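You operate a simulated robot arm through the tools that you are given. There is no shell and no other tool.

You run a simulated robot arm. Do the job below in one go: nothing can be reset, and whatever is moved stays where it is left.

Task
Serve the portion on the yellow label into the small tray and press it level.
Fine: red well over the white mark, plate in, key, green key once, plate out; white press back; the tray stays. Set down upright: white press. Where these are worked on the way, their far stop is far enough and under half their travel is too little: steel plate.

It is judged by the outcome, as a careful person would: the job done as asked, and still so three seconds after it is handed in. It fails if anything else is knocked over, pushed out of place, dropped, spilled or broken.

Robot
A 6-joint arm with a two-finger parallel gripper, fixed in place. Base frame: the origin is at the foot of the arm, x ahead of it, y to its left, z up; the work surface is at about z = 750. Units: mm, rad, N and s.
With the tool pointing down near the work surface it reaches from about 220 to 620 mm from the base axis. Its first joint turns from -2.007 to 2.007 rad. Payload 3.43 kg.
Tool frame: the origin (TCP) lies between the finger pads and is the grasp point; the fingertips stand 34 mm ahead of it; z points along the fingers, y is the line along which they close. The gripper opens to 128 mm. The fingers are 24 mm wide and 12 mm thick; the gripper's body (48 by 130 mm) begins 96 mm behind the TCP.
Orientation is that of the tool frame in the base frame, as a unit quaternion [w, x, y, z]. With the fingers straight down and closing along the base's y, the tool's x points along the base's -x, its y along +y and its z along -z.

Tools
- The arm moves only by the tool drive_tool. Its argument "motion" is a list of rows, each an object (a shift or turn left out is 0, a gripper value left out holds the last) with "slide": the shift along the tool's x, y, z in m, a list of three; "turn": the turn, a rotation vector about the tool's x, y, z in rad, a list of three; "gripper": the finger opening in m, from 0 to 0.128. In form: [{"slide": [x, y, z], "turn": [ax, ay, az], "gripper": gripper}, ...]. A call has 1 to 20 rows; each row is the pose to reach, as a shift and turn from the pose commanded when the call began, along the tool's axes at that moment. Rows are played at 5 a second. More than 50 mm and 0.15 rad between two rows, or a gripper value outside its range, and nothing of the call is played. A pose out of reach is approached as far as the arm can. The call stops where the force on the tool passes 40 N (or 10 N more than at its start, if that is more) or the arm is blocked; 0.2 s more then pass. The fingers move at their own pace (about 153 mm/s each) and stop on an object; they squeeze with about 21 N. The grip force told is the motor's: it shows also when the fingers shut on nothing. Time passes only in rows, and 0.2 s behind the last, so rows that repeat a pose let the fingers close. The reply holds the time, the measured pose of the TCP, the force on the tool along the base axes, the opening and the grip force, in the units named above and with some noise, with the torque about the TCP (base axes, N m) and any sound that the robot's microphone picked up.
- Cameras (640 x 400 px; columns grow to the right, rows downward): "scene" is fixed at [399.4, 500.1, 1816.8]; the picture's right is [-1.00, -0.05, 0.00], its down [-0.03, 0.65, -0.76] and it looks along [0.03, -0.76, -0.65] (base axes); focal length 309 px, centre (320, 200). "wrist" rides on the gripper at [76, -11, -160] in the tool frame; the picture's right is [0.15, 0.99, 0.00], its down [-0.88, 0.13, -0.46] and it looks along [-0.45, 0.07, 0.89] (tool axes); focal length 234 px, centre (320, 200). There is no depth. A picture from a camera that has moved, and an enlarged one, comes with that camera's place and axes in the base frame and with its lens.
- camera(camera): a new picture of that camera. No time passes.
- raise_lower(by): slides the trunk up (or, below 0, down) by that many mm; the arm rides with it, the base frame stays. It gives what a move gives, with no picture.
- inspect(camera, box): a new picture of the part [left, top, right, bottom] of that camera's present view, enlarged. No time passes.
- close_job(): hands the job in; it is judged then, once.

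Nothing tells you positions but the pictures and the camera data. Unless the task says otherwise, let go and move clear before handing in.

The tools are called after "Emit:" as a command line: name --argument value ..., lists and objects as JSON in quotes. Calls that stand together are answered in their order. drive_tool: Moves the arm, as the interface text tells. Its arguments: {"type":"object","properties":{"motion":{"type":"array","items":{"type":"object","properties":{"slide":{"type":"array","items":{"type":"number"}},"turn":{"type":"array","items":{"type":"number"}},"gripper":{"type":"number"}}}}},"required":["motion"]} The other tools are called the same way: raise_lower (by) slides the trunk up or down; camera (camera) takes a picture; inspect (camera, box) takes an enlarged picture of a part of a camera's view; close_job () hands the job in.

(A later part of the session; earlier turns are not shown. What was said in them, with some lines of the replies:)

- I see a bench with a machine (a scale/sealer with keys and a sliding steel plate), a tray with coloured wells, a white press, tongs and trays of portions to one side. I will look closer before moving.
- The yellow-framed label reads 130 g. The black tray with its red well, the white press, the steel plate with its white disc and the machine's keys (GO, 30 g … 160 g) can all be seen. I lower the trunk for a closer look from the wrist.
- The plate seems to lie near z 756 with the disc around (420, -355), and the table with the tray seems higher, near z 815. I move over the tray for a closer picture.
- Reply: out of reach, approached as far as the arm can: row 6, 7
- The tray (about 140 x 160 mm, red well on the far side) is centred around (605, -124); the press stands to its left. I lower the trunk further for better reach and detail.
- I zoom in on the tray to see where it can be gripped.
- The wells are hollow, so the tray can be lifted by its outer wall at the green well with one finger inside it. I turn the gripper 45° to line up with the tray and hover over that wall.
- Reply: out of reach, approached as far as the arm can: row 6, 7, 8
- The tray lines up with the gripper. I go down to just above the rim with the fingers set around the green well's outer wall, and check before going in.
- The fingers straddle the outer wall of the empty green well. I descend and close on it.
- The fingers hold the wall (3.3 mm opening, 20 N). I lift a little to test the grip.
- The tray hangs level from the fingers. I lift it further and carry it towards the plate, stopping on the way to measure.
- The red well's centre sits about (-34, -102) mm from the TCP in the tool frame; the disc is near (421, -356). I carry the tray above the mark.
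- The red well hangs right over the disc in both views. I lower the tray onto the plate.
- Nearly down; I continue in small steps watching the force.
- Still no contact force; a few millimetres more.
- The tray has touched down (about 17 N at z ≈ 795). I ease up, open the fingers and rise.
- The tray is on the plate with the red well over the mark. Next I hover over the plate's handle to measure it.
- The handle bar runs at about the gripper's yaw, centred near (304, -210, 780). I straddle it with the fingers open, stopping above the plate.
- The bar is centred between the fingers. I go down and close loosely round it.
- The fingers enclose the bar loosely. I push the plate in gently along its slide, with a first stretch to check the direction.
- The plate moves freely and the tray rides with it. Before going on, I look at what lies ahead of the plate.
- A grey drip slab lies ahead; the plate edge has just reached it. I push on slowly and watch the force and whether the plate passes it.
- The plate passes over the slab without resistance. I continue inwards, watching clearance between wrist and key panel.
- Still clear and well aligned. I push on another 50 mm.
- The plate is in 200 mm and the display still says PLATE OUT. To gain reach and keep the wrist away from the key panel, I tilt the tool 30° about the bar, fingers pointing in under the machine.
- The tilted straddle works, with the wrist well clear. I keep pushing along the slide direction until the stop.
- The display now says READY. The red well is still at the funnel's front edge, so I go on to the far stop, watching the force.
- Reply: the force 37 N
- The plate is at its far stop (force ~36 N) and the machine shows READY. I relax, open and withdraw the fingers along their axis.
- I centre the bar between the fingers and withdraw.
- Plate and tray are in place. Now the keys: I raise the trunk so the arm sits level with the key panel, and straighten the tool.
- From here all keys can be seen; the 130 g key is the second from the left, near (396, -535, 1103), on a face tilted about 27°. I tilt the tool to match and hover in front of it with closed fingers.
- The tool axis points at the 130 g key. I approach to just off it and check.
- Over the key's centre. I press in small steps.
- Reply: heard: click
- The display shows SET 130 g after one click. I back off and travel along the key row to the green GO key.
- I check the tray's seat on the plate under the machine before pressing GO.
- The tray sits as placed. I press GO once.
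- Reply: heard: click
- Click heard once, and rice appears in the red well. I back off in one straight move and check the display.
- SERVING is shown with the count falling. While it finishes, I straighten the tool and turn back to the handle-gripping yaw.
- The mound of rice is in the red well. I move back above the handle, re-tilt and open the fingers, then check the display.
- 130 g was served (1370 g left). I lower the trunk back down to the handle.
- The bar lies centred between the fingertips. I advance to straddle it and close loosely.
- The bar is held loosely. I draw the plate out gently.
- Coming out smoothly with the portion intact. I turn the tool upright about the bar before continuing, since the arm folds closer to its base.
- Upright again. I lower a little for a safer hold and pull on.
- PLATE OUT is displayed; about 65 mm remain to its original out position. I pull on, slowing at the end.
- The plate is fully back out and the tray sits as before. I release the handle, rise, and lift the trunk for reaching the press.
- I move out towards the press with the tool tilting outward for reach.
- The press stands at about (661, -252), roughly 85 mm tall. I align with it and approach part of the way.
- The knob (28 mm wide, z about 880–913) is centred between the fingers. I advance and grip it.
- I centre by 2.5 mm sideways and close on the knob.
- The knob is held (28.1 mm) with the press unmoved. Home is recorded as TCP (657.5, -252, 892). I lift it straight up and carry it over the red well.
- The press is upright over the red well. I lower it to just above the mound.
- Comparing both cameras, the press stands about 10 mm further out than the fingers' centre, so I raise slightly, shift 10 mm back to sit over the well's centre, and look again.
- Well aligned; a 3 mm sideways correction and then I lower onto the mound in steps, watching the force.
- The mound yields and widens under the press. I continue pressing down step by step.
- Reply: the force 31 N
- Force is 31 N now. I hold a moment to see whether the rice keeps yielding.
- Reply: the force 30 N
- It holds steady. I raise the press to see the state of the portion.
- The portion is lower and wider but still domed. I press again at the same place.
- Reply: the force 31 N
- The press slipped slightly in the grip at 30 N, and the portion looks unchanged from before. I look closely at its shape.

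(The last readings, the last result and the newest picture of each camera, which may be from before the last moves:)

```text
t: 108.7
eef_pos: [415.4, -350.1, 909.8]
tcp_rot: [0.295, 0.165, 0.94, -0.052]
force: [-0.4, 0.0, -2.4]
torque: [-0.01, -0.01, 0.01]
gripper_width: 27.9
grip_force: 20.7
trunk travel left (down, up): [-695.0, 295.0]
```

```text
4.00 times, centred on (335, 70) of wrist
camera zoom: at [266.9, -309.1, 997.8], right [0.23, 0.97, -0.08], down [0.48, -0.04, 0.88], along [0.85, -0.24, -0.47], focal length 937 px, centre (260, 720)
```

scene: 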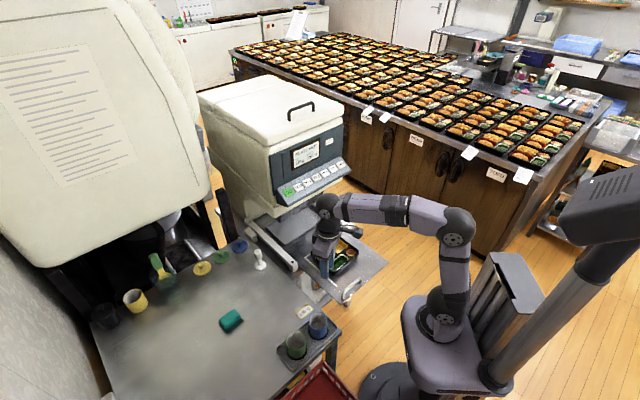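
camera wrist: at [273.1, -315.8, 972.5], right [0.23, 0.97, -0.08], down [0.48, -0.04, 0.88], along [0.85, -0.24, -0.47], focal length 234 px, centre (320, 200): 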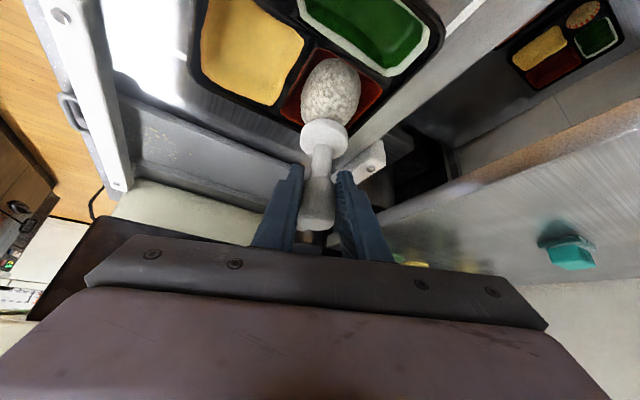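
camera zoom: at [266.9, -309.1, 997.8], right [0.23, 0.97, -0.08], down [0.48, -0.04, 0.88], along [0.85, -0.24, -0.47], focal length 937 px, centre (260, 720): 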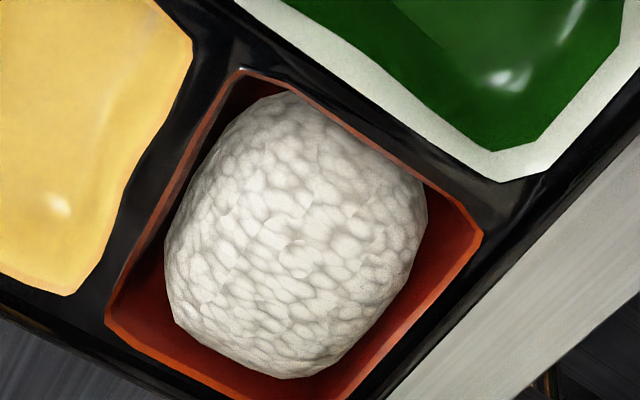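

The portion is a rounded loaf, not yet flat, and lies slightly towards one side. I shift the press about 6 mm to the well's true centre and press again.

Emit:
drive_tool --motion '[{"slide": [0.0038, -0.0045, -0.0026]}, {"slide": [0.0153, -0.0045, 0.0138]}, {"slide": [0.0268, -0.0045, 0.0302]}, {"slide": [0.0325, -0.0045, 0.0384]}, {"slide": [0.0354, -0.0045, 0.0425]}, {"slide": [0.0371, -0.0045, 0.045]}, {"slide": [0.0385, -0.0045, 0.047]}, {"slide": [0.0385, -0.0045, 0.047]}]'

Emit:
inspect --camera "wrist" --box '[240, 20, 440, 240]'

Emit:
inspect --camera "scene" --box '[308, 230, 336, 264]'

```text
t: 110.5
eef_pos: [408.7, -354.4, 853.2]
tcp_rot: [0.298, 0.165, 0.939, -0.053]
force: [3.1, 0.7, 10.0]
torque: [-0.13, -0.33, 0.04]
gripper_width: 27.5
grip_force: 20.7
trunk travel left (down, up): [-695.0, 295.0]
```

```text
1.82 times, centred on (340, 130) of wrist
camera zoom: at [260.1, -312.3, 939.2], right [0.23, 0.97, -0.09], down [0.47, -0.03, 0.88], along [0.85, -0.24, -0.47], focal length 426 px, centre (284, 327)
```

zoom: 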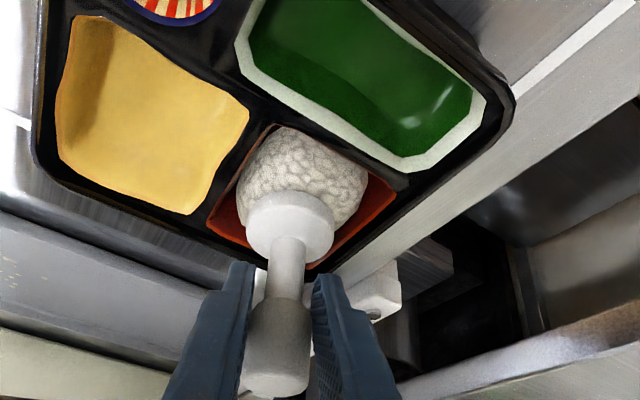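

```text
11.76 times, centred on (322, 247) of scene
camera zoom: at [399.4, 500.1, 1816.8], right [-1.0, -0.05, 0.0], down [-0.03, 0.65, -0.76], along [0.03, -0.76, -0.65], focal length 3634 px, centre (296, -353)
```

zoom: 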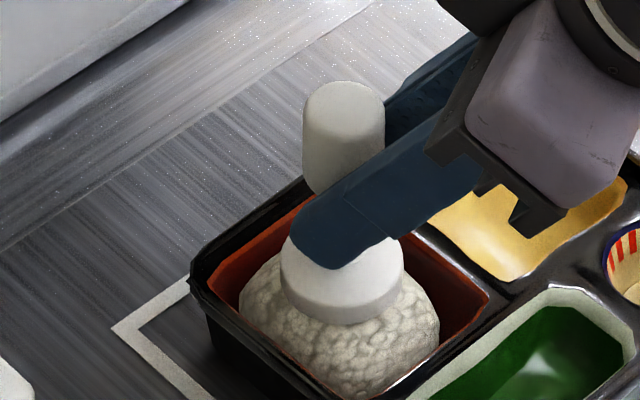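

Emit:
drive_tool --motion '[{"slide": [0.0011, 0, 0.0016]}, {"slide": [0.0023, 0, 0.0033]}, {"slide": [0.0023, 0, 0.0033]}]'

Emit:
drive_tool --motion '[{"slide": [0.0011, 0, 0.0016]}, {"slide": [0.0017, 0, 0.0025]}, {"slide": [0.0017, 0, 0.0025]}]'

Emit:
inspect --camera "scene" --box '[308, 230, 336, 264]'

```text
t: 111.3
eef_pos: [407.8, -353.6, 851.8]
tcp_rot: [0.3, 0.165, 0.938, -0.055]
force: [3.9, 2.0, 30.3]
torque: [-0.13, -0.46, -0.07]
gripper_width: 28.2
grip_force: 21.4
trunk travel left (down, up): [-695.0, 295.0]
```

```text
t: 112.1
eef_pos: [406.7, -354.4, 848.6]
tcp_rot: [0.299, 0.165, 0.938, -0.056]
force: [0.7, 1.5, 29.9]
torque: [-0.24, -0.46, -0.03]
gripper_width: 27.7
grip_force: 21.3
trunk travel left (down, up): [-695.0, 295.0]
```

```text
11.76 times, centred on (322, 247) of scene
camera zoom: at [399.4, 500.1, 1816.8], right [-1.0, -0.05, 0.0], down [-0.03, 0.65, -0.76], along [0.03, -0.76, -0.65], focal length 3634 px, centre (296, -353)
```

zoom: 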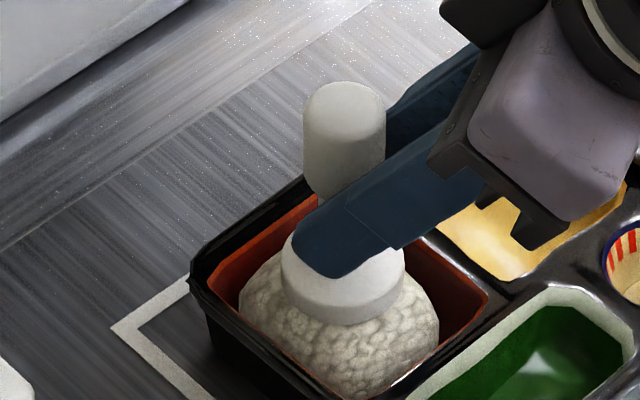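

Force saturates at 30 N because the knob slips in the grip; the rice no longer moves. I lift the press well clear and look at the portion from a better angle.

Emit:
drive_tool --motion '[{"slide": [-0.0057, 0, -0.0082]}, {"slide": [-0.0172, 0, -0.0246]}, {"slide": [-0.0344, 0, -0.0492]}, {"slide": [-0.0573, 0, -0.082]}, {"slide": [-0.0802, 0, -0.1148]}, {"slide": [-0.0802, 0, -0.1148]}]'

Emit:
inspect --camera "scene" --box '[308, 230, 344, 270]'

Emit:
camera --camera "wrist"

Emit:
inspect --camera "scene" --box '[280, 190, 380, 270]'

```text
t: 113.5
eef_pos: [408.7, -352.6, 984.0]
tcp_rot: [0.295, 0.166, 0.939, -0.052]
force: [0.0, 0.2, -1.5]
torque: [-0.01, 0.03, 0.01]
gripper_width: 27.7
grip_force: 20.9
trunk travel left (down, up): [-695.0, 295.0]
```

```text
10.00 times, centred on (326, 250) of scene
camera zoom: at [399.4, 500.1, 1816.8], right [-1.0, -0.05, 0.0], down [-0.03, 0.65, -0.76], along [0.03, -0.76, -0.65], focal length 3089 px, centre (260, -300)
```

zoom: 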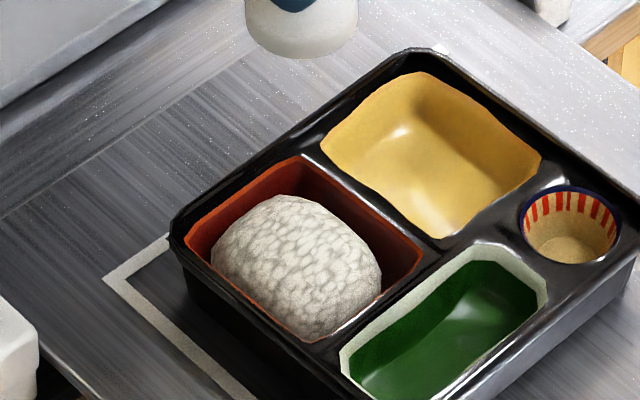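

```text
taken
camera wrist: at [259.8, -310.4, 1070.5], right [0.23, 0.97, -0.08], down [0.48, -0.04, 0.88], along [0.85, -0.24, -0.47], focal length 234 px, centre (320, 200)
```

wrist: 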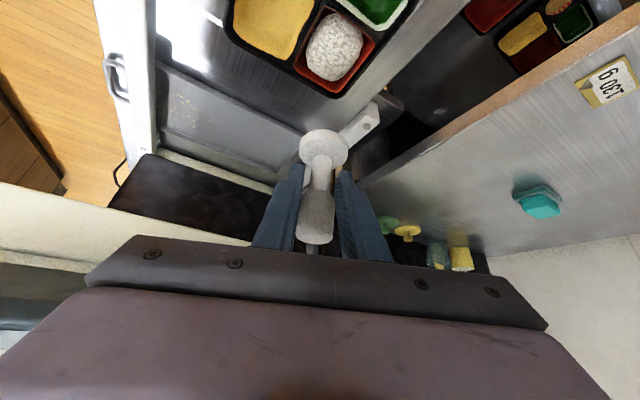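

```text
5.00 times, centred on (330, 230) of scene
camera zoom: at [399.4, 500.1, 1816.8], right [-1.0, -0.05, 0.0], down [-0.03, 0.65, -0.76], along [0.03, -0.76, -0.65], focal length 1544 px, centre (270, 50)
```

zoom: 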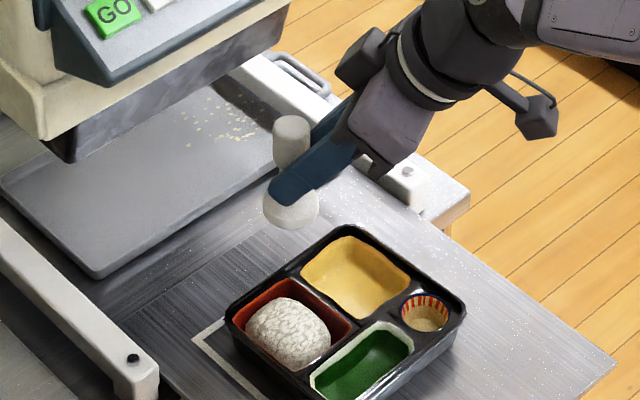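

Emit:
inspect --camera "wrist" --box '[285, 0, 395, 100]'

Emit:
inspect --camera "scene" --box '[312, 242, 332, 264]'

Emit:
inspect --camera "scene" --box '[480, 120, 580, 180]'

```text
4.00 times, centred on (340, 50) of wrist
camera zoom: at [259.8, -310.4, 1070.5], right [0.23, 0.97, -0.08], down [0.48, -0.04, 0.88], along [0.85, -0.24, -0.47], focal length 937 px, centre (240, 800)
```

zoom: 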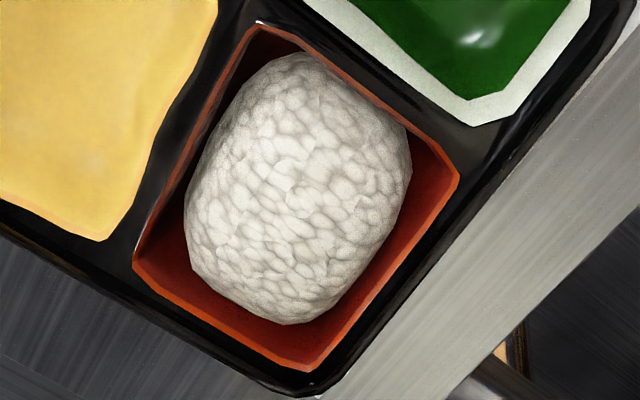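

```text
16.00 times, centred on (322, 253) of scene
camera zoom: at [399.4, 500.1, 1816.8], right [-1.0, -0.05, 0.0], down [-0.03, 0.65, -0.76], along [0.03, -0.76, -0.65], focal length 4942 px, centre (288, -648)
```

zoom: 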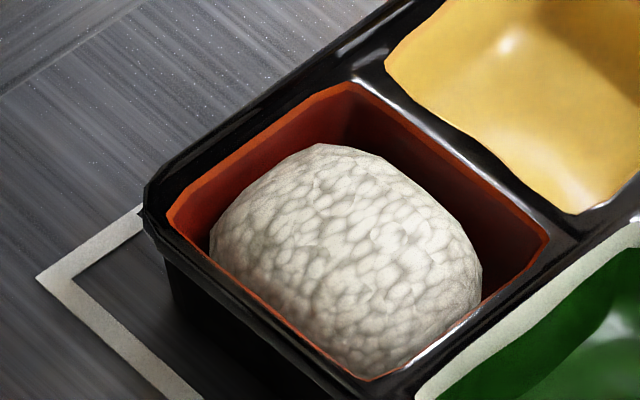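

```text
6.40 times, centred on (530, 150) of scene
camera zoom: at [399.4, 500.1, 1816.8], right [-1.0, -0.05, 0.0], down [-0.03, 0.65, -0.76], along [0.03, -0.76, -0.65], focal length 1977 px, centre (-1024, 520)
```

zoom: 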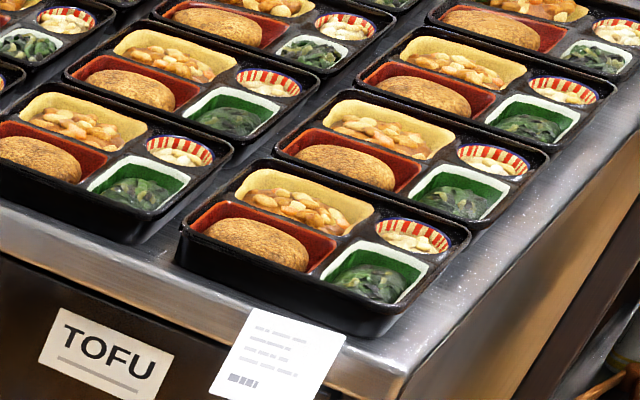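

The loaf has a flattened top but rounded shoulders. I press twice more, slightly to either side along the well, keeping below the slip force. First towards one end.

Emit:
drive_tool --motion '[{"slide": [-0.0026, 0.0073, 0.0018]}, {"slide": [0.0203, 0.0073, 0.0346]}, {"slide": [0.0433, 0.0073, 0.0674]}, {"slide": [0.0605, 0.0073, 0.092]}, {"slide": [0.0691, 0.0073, 0.1043]}, {"slide": [0.0731, 0.0073, 0.11]}, {"slide": [0.0754, 0.0073, 0.1133]}, {"slide": [0.0754, 0.0073, 0.1133]}]'

Emit:
inspect --camera "scene" --box '[308, 230, 336, 264]'

Emit:
inspect --camera "wrist" --box '[240, 20, 440, 240]'

```text
t: 115.3
eef_pos: [412.5, -347.4, 847.7]
tcp_rot: [0.297, 0.165, 0.939, -0.053]
force: [-0.9, -1.4, 5.6]
torque: [-0.18, -0.04, 0.01]
gripper_width: 27.5
grip_force: 21.0
trunk travel left (down, up): [-695.0, 295.0]
```

```text
11.76 times, centred on (322, 247) of scene
camera zoom: at [399.4, 500.1, 1816.8], right [-1.0, -0.05, 0.0], down [-0.03, 0.65, -0.76], along [0.03, -0.76, -0.65], focal length 3634 px, centre (296, -353)
```

zoom: 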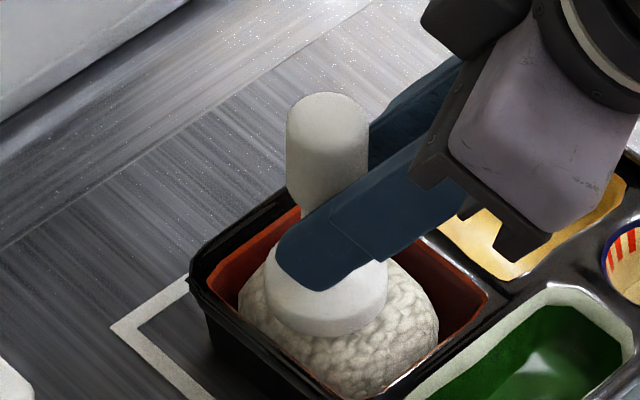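

```text
1.82 times, centred on (340, 130) of wrist
camera zoom: at [265.0, -306.1, 934.7], right [0.23, 0.97, -0.09], down [0.48, -0.03, 0.88], along [0.85, -0.24, -0.47], focal length 426 px, centre (284, 327)
```

zoom: 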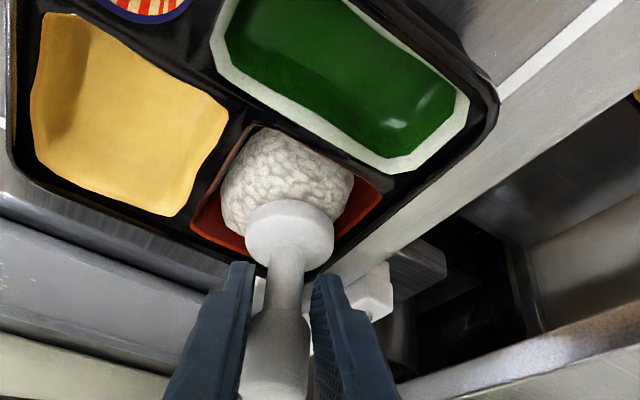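

Emit:
drive_tool --motion '[{"slide": [0.0011, 0, 0.0016]}, {"slide": [0.0017, 0, 0.0025]}, {"slide": [0.0017, 0, 0.0025]}, {"slide": [0.0017, 0, 0.0025]}]'

Emit:
inspect --camera "scene" --box '[308, 230, 336, 264]'

```text
t: 116.3
eef_pos: [415.3, -347.7, 848.3]
tcp_rot: [0.299, 0.166, 0.938, -0.054]
force: [1.6, -0.9, 24.3]
torque: [-0.23, -0.33, -0.03]
gripper_width: 27.6
grip_force: 21.4
trunk travel left (down, up): [-695.0, 295.0]
```

```text
11.76 times, centred on (322, 247) of scene
camera zoom: at [399.4, 500.1, 1816.8], right [-1.0, -0.05, 0.0], down [-0.03, 0.65, -0.76], along [0.03, -0.76, -0.65], focal length 3634 px, centre (296, -353)
```

zoom: 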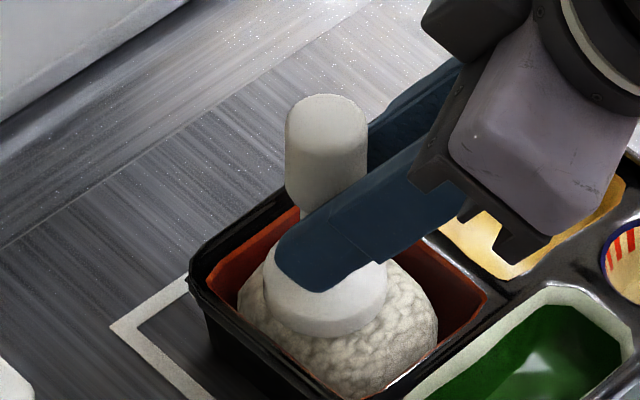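

The height met here is the same as at the centre, so the top is level there. I do the matching press on the other side.

Emit:
drive_tool --motion '[{"slide": [-0.0057, 0, -0.0082]}, {"slide": [-0.0115, 0, -0.0164]}, {"slide": [-0.0089, -0.007, -0.0183]}, {"slide": [-0.0063, -0.0147, -0.0201]}, {"slide": [-0.0006, -0.0147, -0.0119]}, {"slide": [0.0029, -0.0147, -0.007]}, {"slide": [0.0052, -0.0147, -0.0037]}, {"slide": [0.0052, -0.0147, -0.0037]}]'

Emit:
inspect --camera "scene" --box '[308, 230, 336, 264]'

```text
t: 118.1
eef_pos: [402.7, -358.5, 848.6]
tcp_rot: [0.299, 0.166, 0.938, -0.055]
force: [0.5, -0.9, 14.9]
torque: [-0.18, -0.24, -0.08]
gripper_width: 27.6
grip_force: 20.6
trunk travel left (down, up): [-695.0, 295.0]
```

```text
11.76 times, centred on (322, 247) of scene
camera zoom: at [399.4, 500.1, 1816.8], right [-1.0, -0.05, 0.0], down [-0.03, 0.65, -0.76], along [0.03, -0.76, -0.65], focal length 3634 px, centre (296, -353)
```

zoom: 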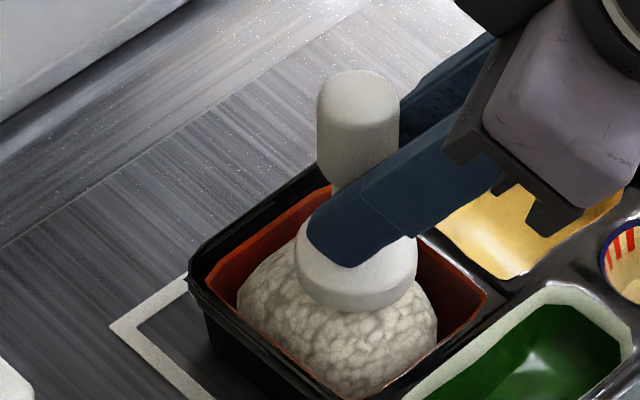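

The surface is met at the same height in all three places, so the portion is level. I lift the press and carry it back above its home spot.

Emit:
drive_tool --motion '[{"slide": [-0.0057, 0, -0.0082]}, {"slide": [-0.0229, 0, -0.0328]}, {"slide": [-0.0458, 0, -0.0656]}, {"slide": [-0.0636, 0, -0.091]}, {"slide": [-0.0719, 0.0094, -0.0852]}, {"slide": [-0.0885, 0.0282, -0.0736]}, {"slide": [-0.1051, 0.047, -0.062]}, {"slide": [-0.1217, 0.0657, -0.0504]}, {"slide": [-0.1383, 0.0845, -0.0388]}, {"slide": [-0.1549, 0.1033, -0.0271]}, {"slide": [-0.1716, 0.1221, -0.0155]}, {"slide": [-0.1882, 0.1409, -0.0039]}, {"slide": [-0.2048, 0.1596, 0.0077]}, {"slide": [-0.2214, 0.1784, 0.0193]}, {"slide": [-0.2297, 0.1878, 0.0251]}, {"slide": [-0.2297, 0.1878, 0.0251]}]'

Emit:
camera --camera "wrist"

Emit:
inspect --camera "scene" --box '[230, 220, 310, 280]'

Emit:
inspect --camera "scene" --box '[308, 230, 344, 270]'

```text
t: 121.5
eef_pos: [655.6, -250.6, 956.3]
tcp_rot: [0.296, 0.166, 0.939, -0.052]
force: [-0.4, 0.3, -1.1]
torque: [0.0, -0.02, 0.01]
gripper_width: 27.6
grip_force: 21.0
trunk travel left (down, up): [-695.0, 295.0]
```

```text
taken
camera wrist: at [507.3, -210.4, 1043.0], right [0.23, 0.97, -0.08], down [0.48, -0.03, 0.88], along [0.85, -0.24, -0.47], focal length 234 px, centre (320, 200)
```

wrist: 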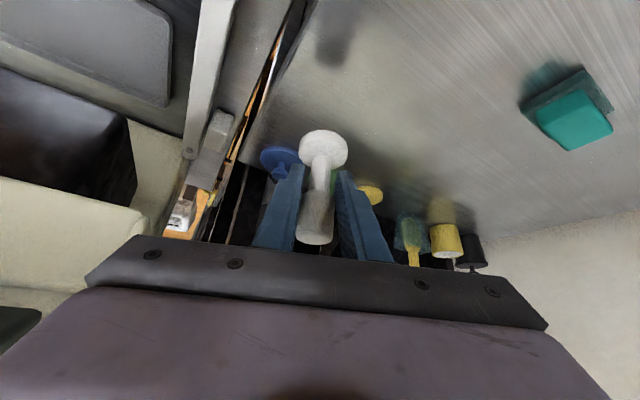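

```text
6.67 times, centred on (270, 250) of scene
camera zoom: at [399.4, 500.1, 1816.8], right [-1.0, -0.05, 0.0], down [-0.03, 0.65, -0.76], along [0.03, -0.76, -0.65], focal length 2059 px, centre (653, -133)
```

zoom: 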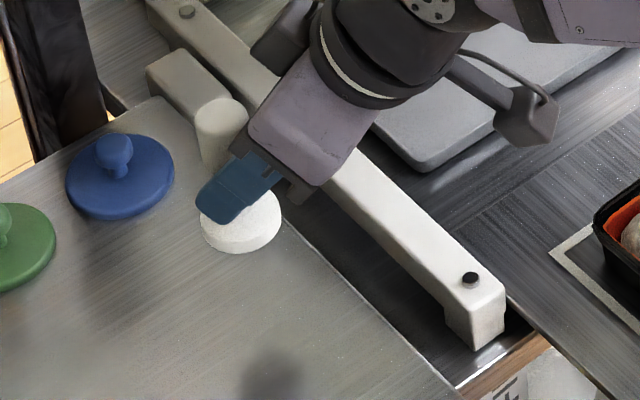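

```text
10.00 times, centred on (326, 250) of scene
camera zoom: at [399.4, 500.1, 1816.8], right [-1.0, -0.05, 0.0], down [-0.03, 0.65, -0.76], along [0.03, -0.76, -0.65], focal length 3089 px, centre (260, -300)
```

zoom: 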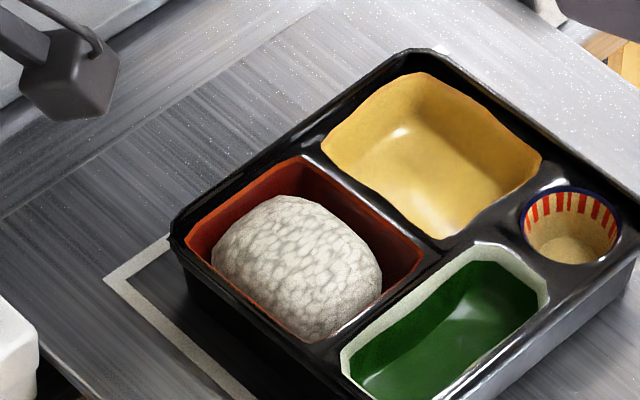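

The press is upright above its place. I lower it close to the table.

Emit:
drive_tool --motion '[{"slide": [0.0096, -0.0007, 0.0177]}, {"slide": [0.021, -0.0007, 0.0341]}, {"slide": [0.0308, -0.0007, 0.048]}, {"slide": [0.0353, -0.0007, 0.0546]}, {"slide": [0.0353, -0.0007, 0.0546]}]'

Emit:
inspect --camera "scene" --box '[230, 220, 310, 280]'

Emit:
inspect --camera "wrist" --box '[220, 80, 420, 260]'

```text
t: 122.7
eef_pos: [659.9, -253.3, 891.8]
tcp_rot: [0.296, 0.165, 0.939, -0.052]
force: [0.4, -0.4, -1.9]
torque: [-0.03, -0.01, 0.04]
gripper_width: 27.5
grip_force: 20.9
trunk travel left (down, up): [-695.0, 295.0]
```

```text
6.67 times, centred on (270, 250) of scene
camera zoom: at [399.4, 500.1, 1816.8], right [-1.0, -0.05, 0.0], down [-0.03, 0.65, -0.76], along [0.03, -0.76, -0.65], focal length 2059 px, centre (653, -133)
```

zoom: 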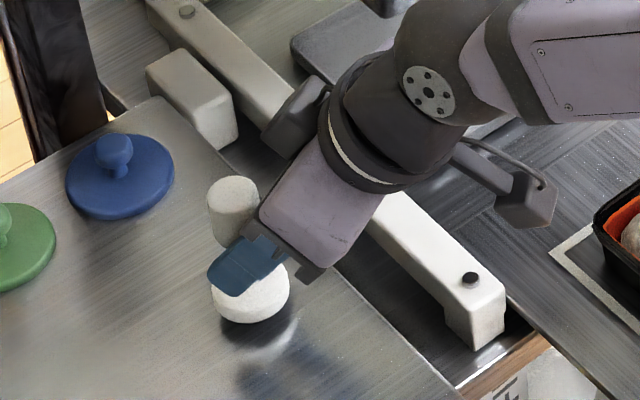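

```text
2.22 times, centred on (320, 170) of wrist
camera zoom: at [510.4, -212.2, 977.1], right [0.22, 0.97, -0.08], down [0.48, -0.03, 0.88], along [0.85, -0.24, -0.47], focal length 520 px, centre (320, 267)
```

zoom: 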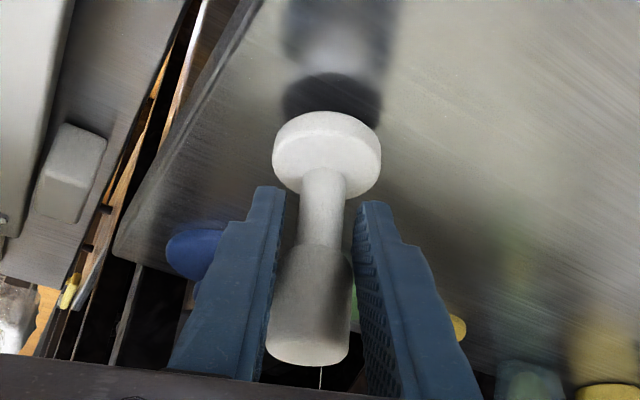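

About 12 mm to go. I correct 3 mm and lower gently until it touches.

Emit:
drive_tool --motion '[{"slide": [0.0025, 0.0005, -0.0017]}, {"slide": [0.0048, 0.0005, 0.0016]}, {"slide": [0.0071, 0.0005, 0.0049]}, {"slide": [0.0071, 0.0005, 0.0049]}]'

Emit:
drive_tool --motion '[{"slide": [0.0006, 0, 0.0008]}, {"slide": [0.0011, 0, 0.0016]}, {"slide": [0.0011, 0, 0.0016]}]'

Emit:
drive_tool --motion '[{"slide": [0.0006, 0, 0.0008]}, {"slide": [0.0011, 0, 0.0016]}, {"slide": [0.0011, 0, 0.0016]}]'

Emit:
inspect --camera "scene" --box '[230, 220, 310, 280]'

```text
t: 123.7
eef_pos: [656.6, -251.5, 884.4]
tcp_rot: [0.296, 0.165, 0.939, -0.052]
force: [-0.3, 0.1, -0.4]
torque: [0.03, 0.08, -0.01]
gripper_width: 27.5
grip_force: 20.3
trunk travel left (down, up): [-695.0, 295.0]
```

```text
t: 124.5
eef_pos: [654.8, -251.2, 883.2]
tcp_rot: [0.295, 0.166, 0.94, -0.052]
force: [-0.1, -0.1, -1.7]
torque: [-0.03, 0.01, 0.03]
gripper_width: 27.6
grip_force: 21.0
trunk travel left (down, up): [-695.0, 295.0]
```

```text
t: 125.3
eef_pos: [657.4, -250.9, 881.7]
tcp_rot: [0.296, 0.166, 0.939, -0.052]
force: [0.6, -0.6, -0.4]
torque: [-0.03, -0.01, -0.03]
gripper_width: 27.6
grip_force: 21.1
trunk travel left (down, up): [-695.0, 295.0]
```

```text
6.67 times, centred on (270, 250) of scene
camera zoom: at [399.4, 500.1, 1816.8], right [-1.0, -0.05, 0.0], down [-0.03, 0.65, -0.76], along [0.03, -0.76, -0.65], focal length 2059 px, centre (653, -133)
```

zoom: 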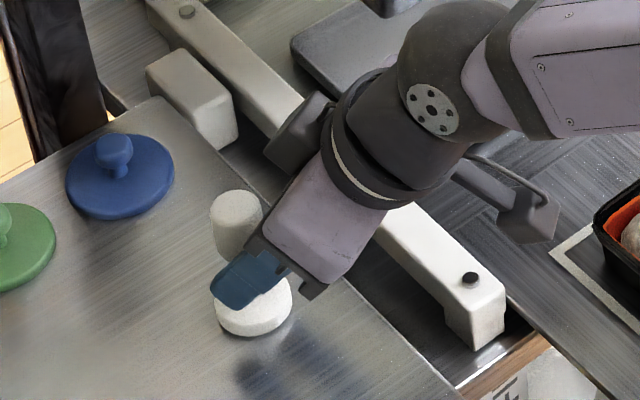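

Nearly down, in the original spot. I continue in 1–2 mm steps to contact.

Emit:
drive_tool --motion '[{"slide": [0.0006, 0, 0.0008]}, {"slide": [0.0011, 0, 0.0016]}, {"slide": [0.0011, 0, 0.0016]}]'

Emit:
drive_tool --motion '[{"slide": [0.0006, 0, 0.0008]}, {"slide": [0.0011, 0, 0.0016]}, {"slide": [0.0011, 0, 0.0016]}]'

```text
t: 126.1
eef_pos: [657.6, -251.5, 880.7]
tcp_rot: [0.297, 0.165, 0.939, -0.052]
force: [0.7, 2.6, 8.5]
torque: [-0.11, -0.1, 0.06]
gripper_width: 27.5
grip_force: 20.8
trunk travel left (down, up): [-695.0, 295.0]
```

```text
t: 126.9
eef_pos: [657.1, -251.4, 880.4]
tcp_rot: [0.302, 0.164, 0.938, -0.053]
force: [5.5, 4.0, 21.4]
torque: [0.03, -0.19, 0.05]
gripper_width: 27.6
grip_force: 20.8
trunk travel left (down, up): [-695.0, 295.0]
```

The press stands on the table. I ease the load, open the fingers and withdraw along the tool axis.

Emit:
drive_tool --motion '[{"slide": [-0.0011, 0, -0.0016]}, {"slide": [-0.0014, 0, -0.002]}, {"slide": [-0.0014, 0, -0.002], "gripper": 0.034}, {"slide": [-0.0014, 0, -0.002], "gripper": 0.06}, {"slide": [-0.0014, 0, -0.002], "gripper": 0.06}, {"slide": [-0.0014, 0, -0.002], "gripper": 0.06}]'

Emit:
inspect --camera "wrist" --box '[220, 80, 420, 260]'

Emit:
drive_tool --motion '[{"slide": [0, 0, -0.015]}, {"slide": [0, 0, -0.035]}, {"slide": [0, 0, -0.06]}, {"slide": [0, 0, -0.1]}, {"slide": [0, 0, -0.14]}, {"slide": [0, 0, -0.14]}]'

Emit:
inspect --camera "scene" --box '[230, 220, 350, 300]'

Emit:
camera --camera "wrist"

```text
t: 128.3
eef_pos: [657.5, -252.3, 876.7]
tcp_rot: [0.295, 0.166, 0.94, -0.052]
force: [-0.3, -0.7, 0.3]
torque: [0.0, 0.01, -0.04]
gripper_width: 60.1
grip_force: 0.0
trunk travel left (down, up): [-695.0, 295.0]
```

```text
2.22 times, centred on (320, 170) of wrist
camera zoom: at [508.7, -210.6, 963.9], right [0.23, 0.97, -0.08], down [0.48, -0.03, 0.88], along [0.85, -0.24, -0.47], focal length 520 px, centre (320, 267)
```

zoom: 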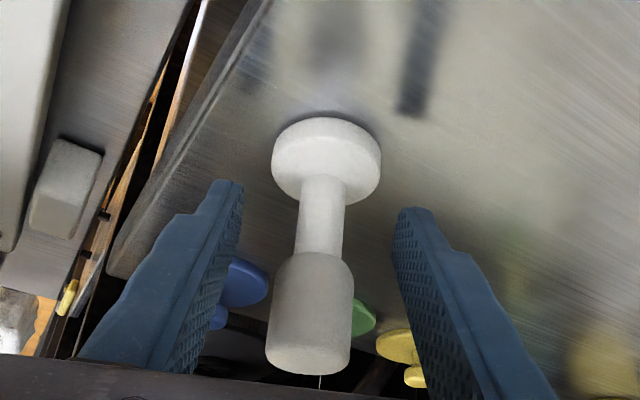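

```text
t: 129.7
eef_pos: [581.2, -221.5, 991.3]
tcp_rot: [0.296, 0.166, 0.939, -0.052]
force: [0.0, -0.7, -0.3]
torque: [0.02, -0.04, 0.01]
gripper_width: 59.9
grip_force: 0.0
trunk travel left (down, up): [-695.0, 295.0]
```

```text
5.00 times, centred on (290, 260) of scene
camera zoom: at [399.4, 500.1, 1816.8], right [-1.0, -0.05, 0.0], down [-0.03, 0.65, -0.76], along [0.03, -0.76, -0.65], focal length 1544 px, centre (470, -100)
```

zoom: 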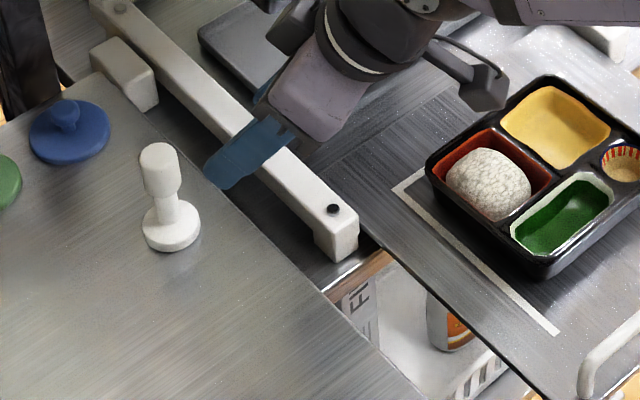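

```text
taken
camera wrist: at [432.8, -180.6, 1078.5], right [0.23, 0.97, -0.08], down [0.48, -0.04, 0.88], along [0.85, -0.24, -0.47], focal length 234 px, centre (320, 200)
```

wrist: 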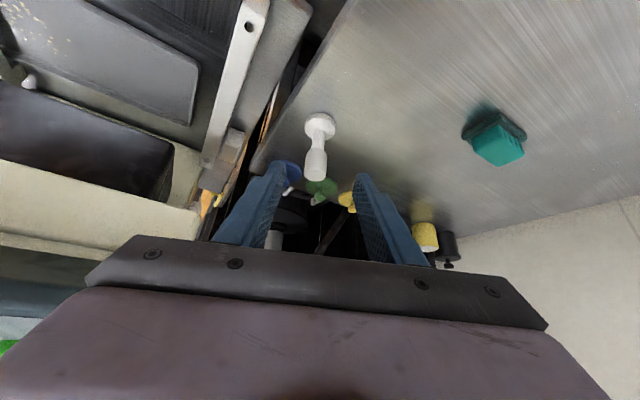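

The press stands upright at its place. I pull the arm back and upright, clear of everything, and check the whole scene.

Emit:
drive_tool --motion '[{"slide": [0.02, 0.005, -0.03], "turn": [0, 0.1, 0]}, {"slide": [0.04, 0.01, -0.06], "turn": [0, 0.22, 0]}, {"slide": [0.06, 0.015, -0.09], "turn": [0, 0.35, 0]}, {"slide": [0.08, 0.02, -0.12], "turn": [0, 0.48, 0]}, {"slide": [0.1, 0.02, -0.15], "turn": [0, 0.61, 0]}, {"slide": [0.1, 0.02, -0.15], "turn": [0, 0.61, 0]}]'

Emit:
camera --camera "wrist"

Emit:
camera --camera "scene"

Emit:
inspect --camera "scene" --box '[220, 200, 400, 330]'

```text
t: 131.1
eef_pos: [428.5, -145.7, 1054.0]
tcp_rot: [-0.002, 0.173, 0.985, 0.0]
force: [0.1, 1.0, -0.2]
torque: [0.01, -0.03, 0.0]
gripper_width: 60.0
grip_force: 0.0
trunk travel left (down, up): [-695.0, 295.0]
```

```text
taken
camera wrist: at [354.9, -131.2, 1213.1], right [0.2, 0.98, 0.0], down [0.87, -0.18, 0.45], along [0.45, -0.09, -0.89], focal length 234 px, centre (320, 200)
```

wrist: 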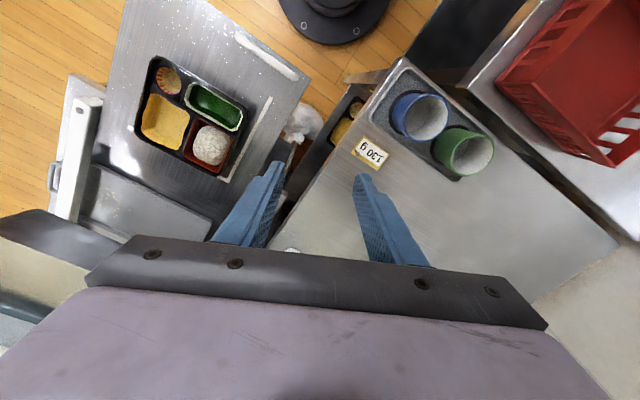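

```text
taken
```

scene: 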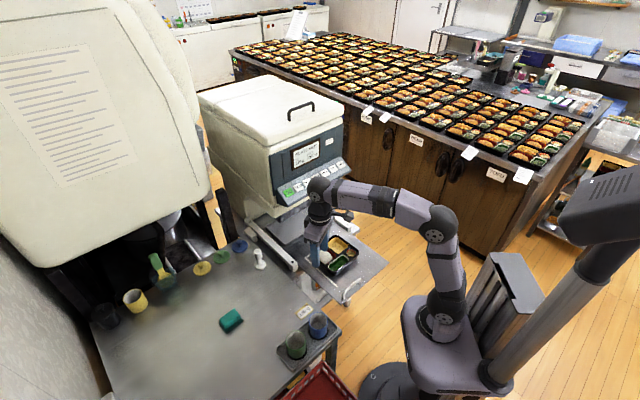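

```text
3.08 times, centred on (310, 265) of scene
camera zoom: at [399.4, 500.1, 1816.8], right [-1.0, -0.05, 0.0], down [-0.03, 0.65, -0.76], along [0.03, -0.76, -0.65], focal length 950 px, centre (351, 0)
```

zoom: 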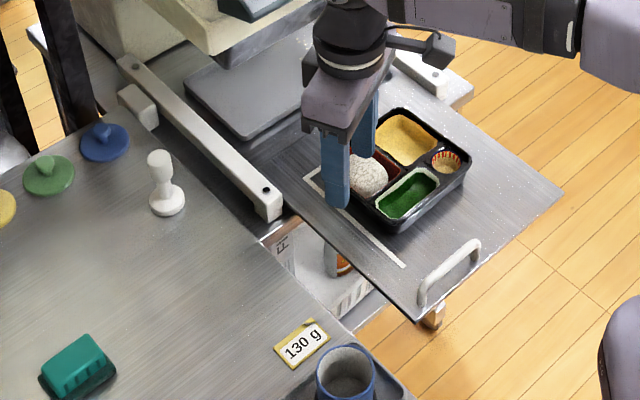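

Emit:
inspect --camera "wrist" --box '[130, 50, 270, 190]'

Emit:
inspect --camera "scene" --box '[262, 130, 352, 200]'

```text
2.86 times, centred on (200, 120) of wrist
camera zoom: at [354.9, -131.2, 1213.1], right [0.2, 0.98, 0.0], down [0.87, -0.18, 0.45], along [0.45, -0.09, -0.89], focal length 669 px, centre (663, 429)
```

zoom: 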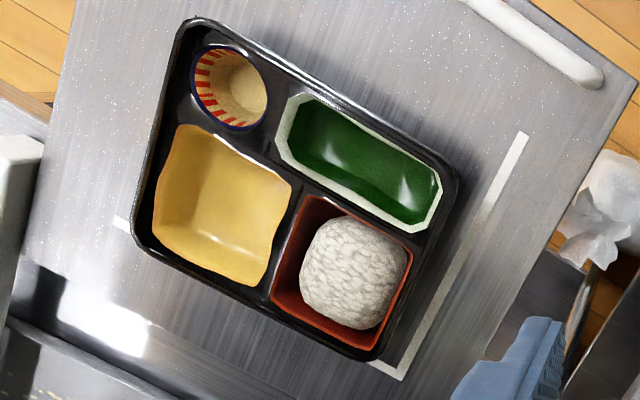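

```text
5.71 times, centred on (307, 165) of scene
camera zoom: at [399.4, 500.1, 1816.8], right [-1.0, -0.05, 0.0], down [-0.03, 0.65, -0.76], along [0.03, -0.76, -0.65], focal length 1765 px, centre (394, 400)
```

zoom: 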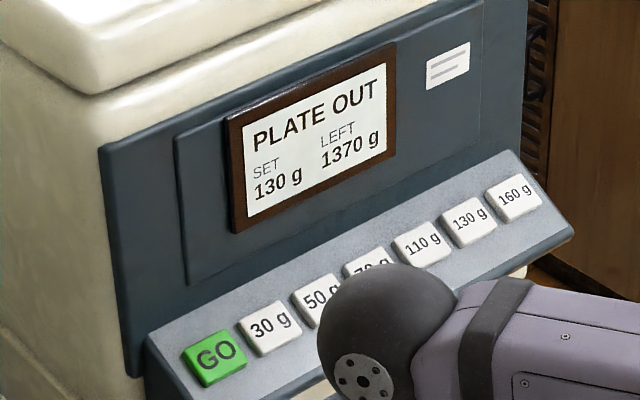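

Everything is in order:
- **Machine:** it reads SET 130 g, 1370 g left and PLATE OUT.
- **Portion:** it sits pressed in the red well.
- **Tray and plate:** the tray stands on the drawn-out plate.
- **Press:** it is upright at its original place.
- **Arm:** it is clear with empty fingers.

I hand in the job.

Emit:
close_job

```text
The job is handed in.
```

I served the 130 g portion into the red well and pressed it, and the job is handed in. I can't fully confirm the portion is level. The press met the surface at the same height in three places, but the rice still has rounded shoulders.

- **Serving:** I set the tray with its red well over the white mark and pushed the plate to its far stop. I pressed the 130 g key, then the green key once. The display fell from 1500 g to 1370 g left.
- **Plate and tray:** The plate is back out where it started, and the tray stays on it.
- **Pressing:** The rice sank clearly under the first press and did not change under later ones of up to about 30 N. The press slipped in the grip at that force, so I could not press harder.
- **Position in the well:** The rice sits a few millimetres towards one side of the red well.
- **White press:** It is back upright within a few millimetres of where it was. The arm is clear with empty fingers.

I saw nothing knocked over, spilled or pushed out of place.
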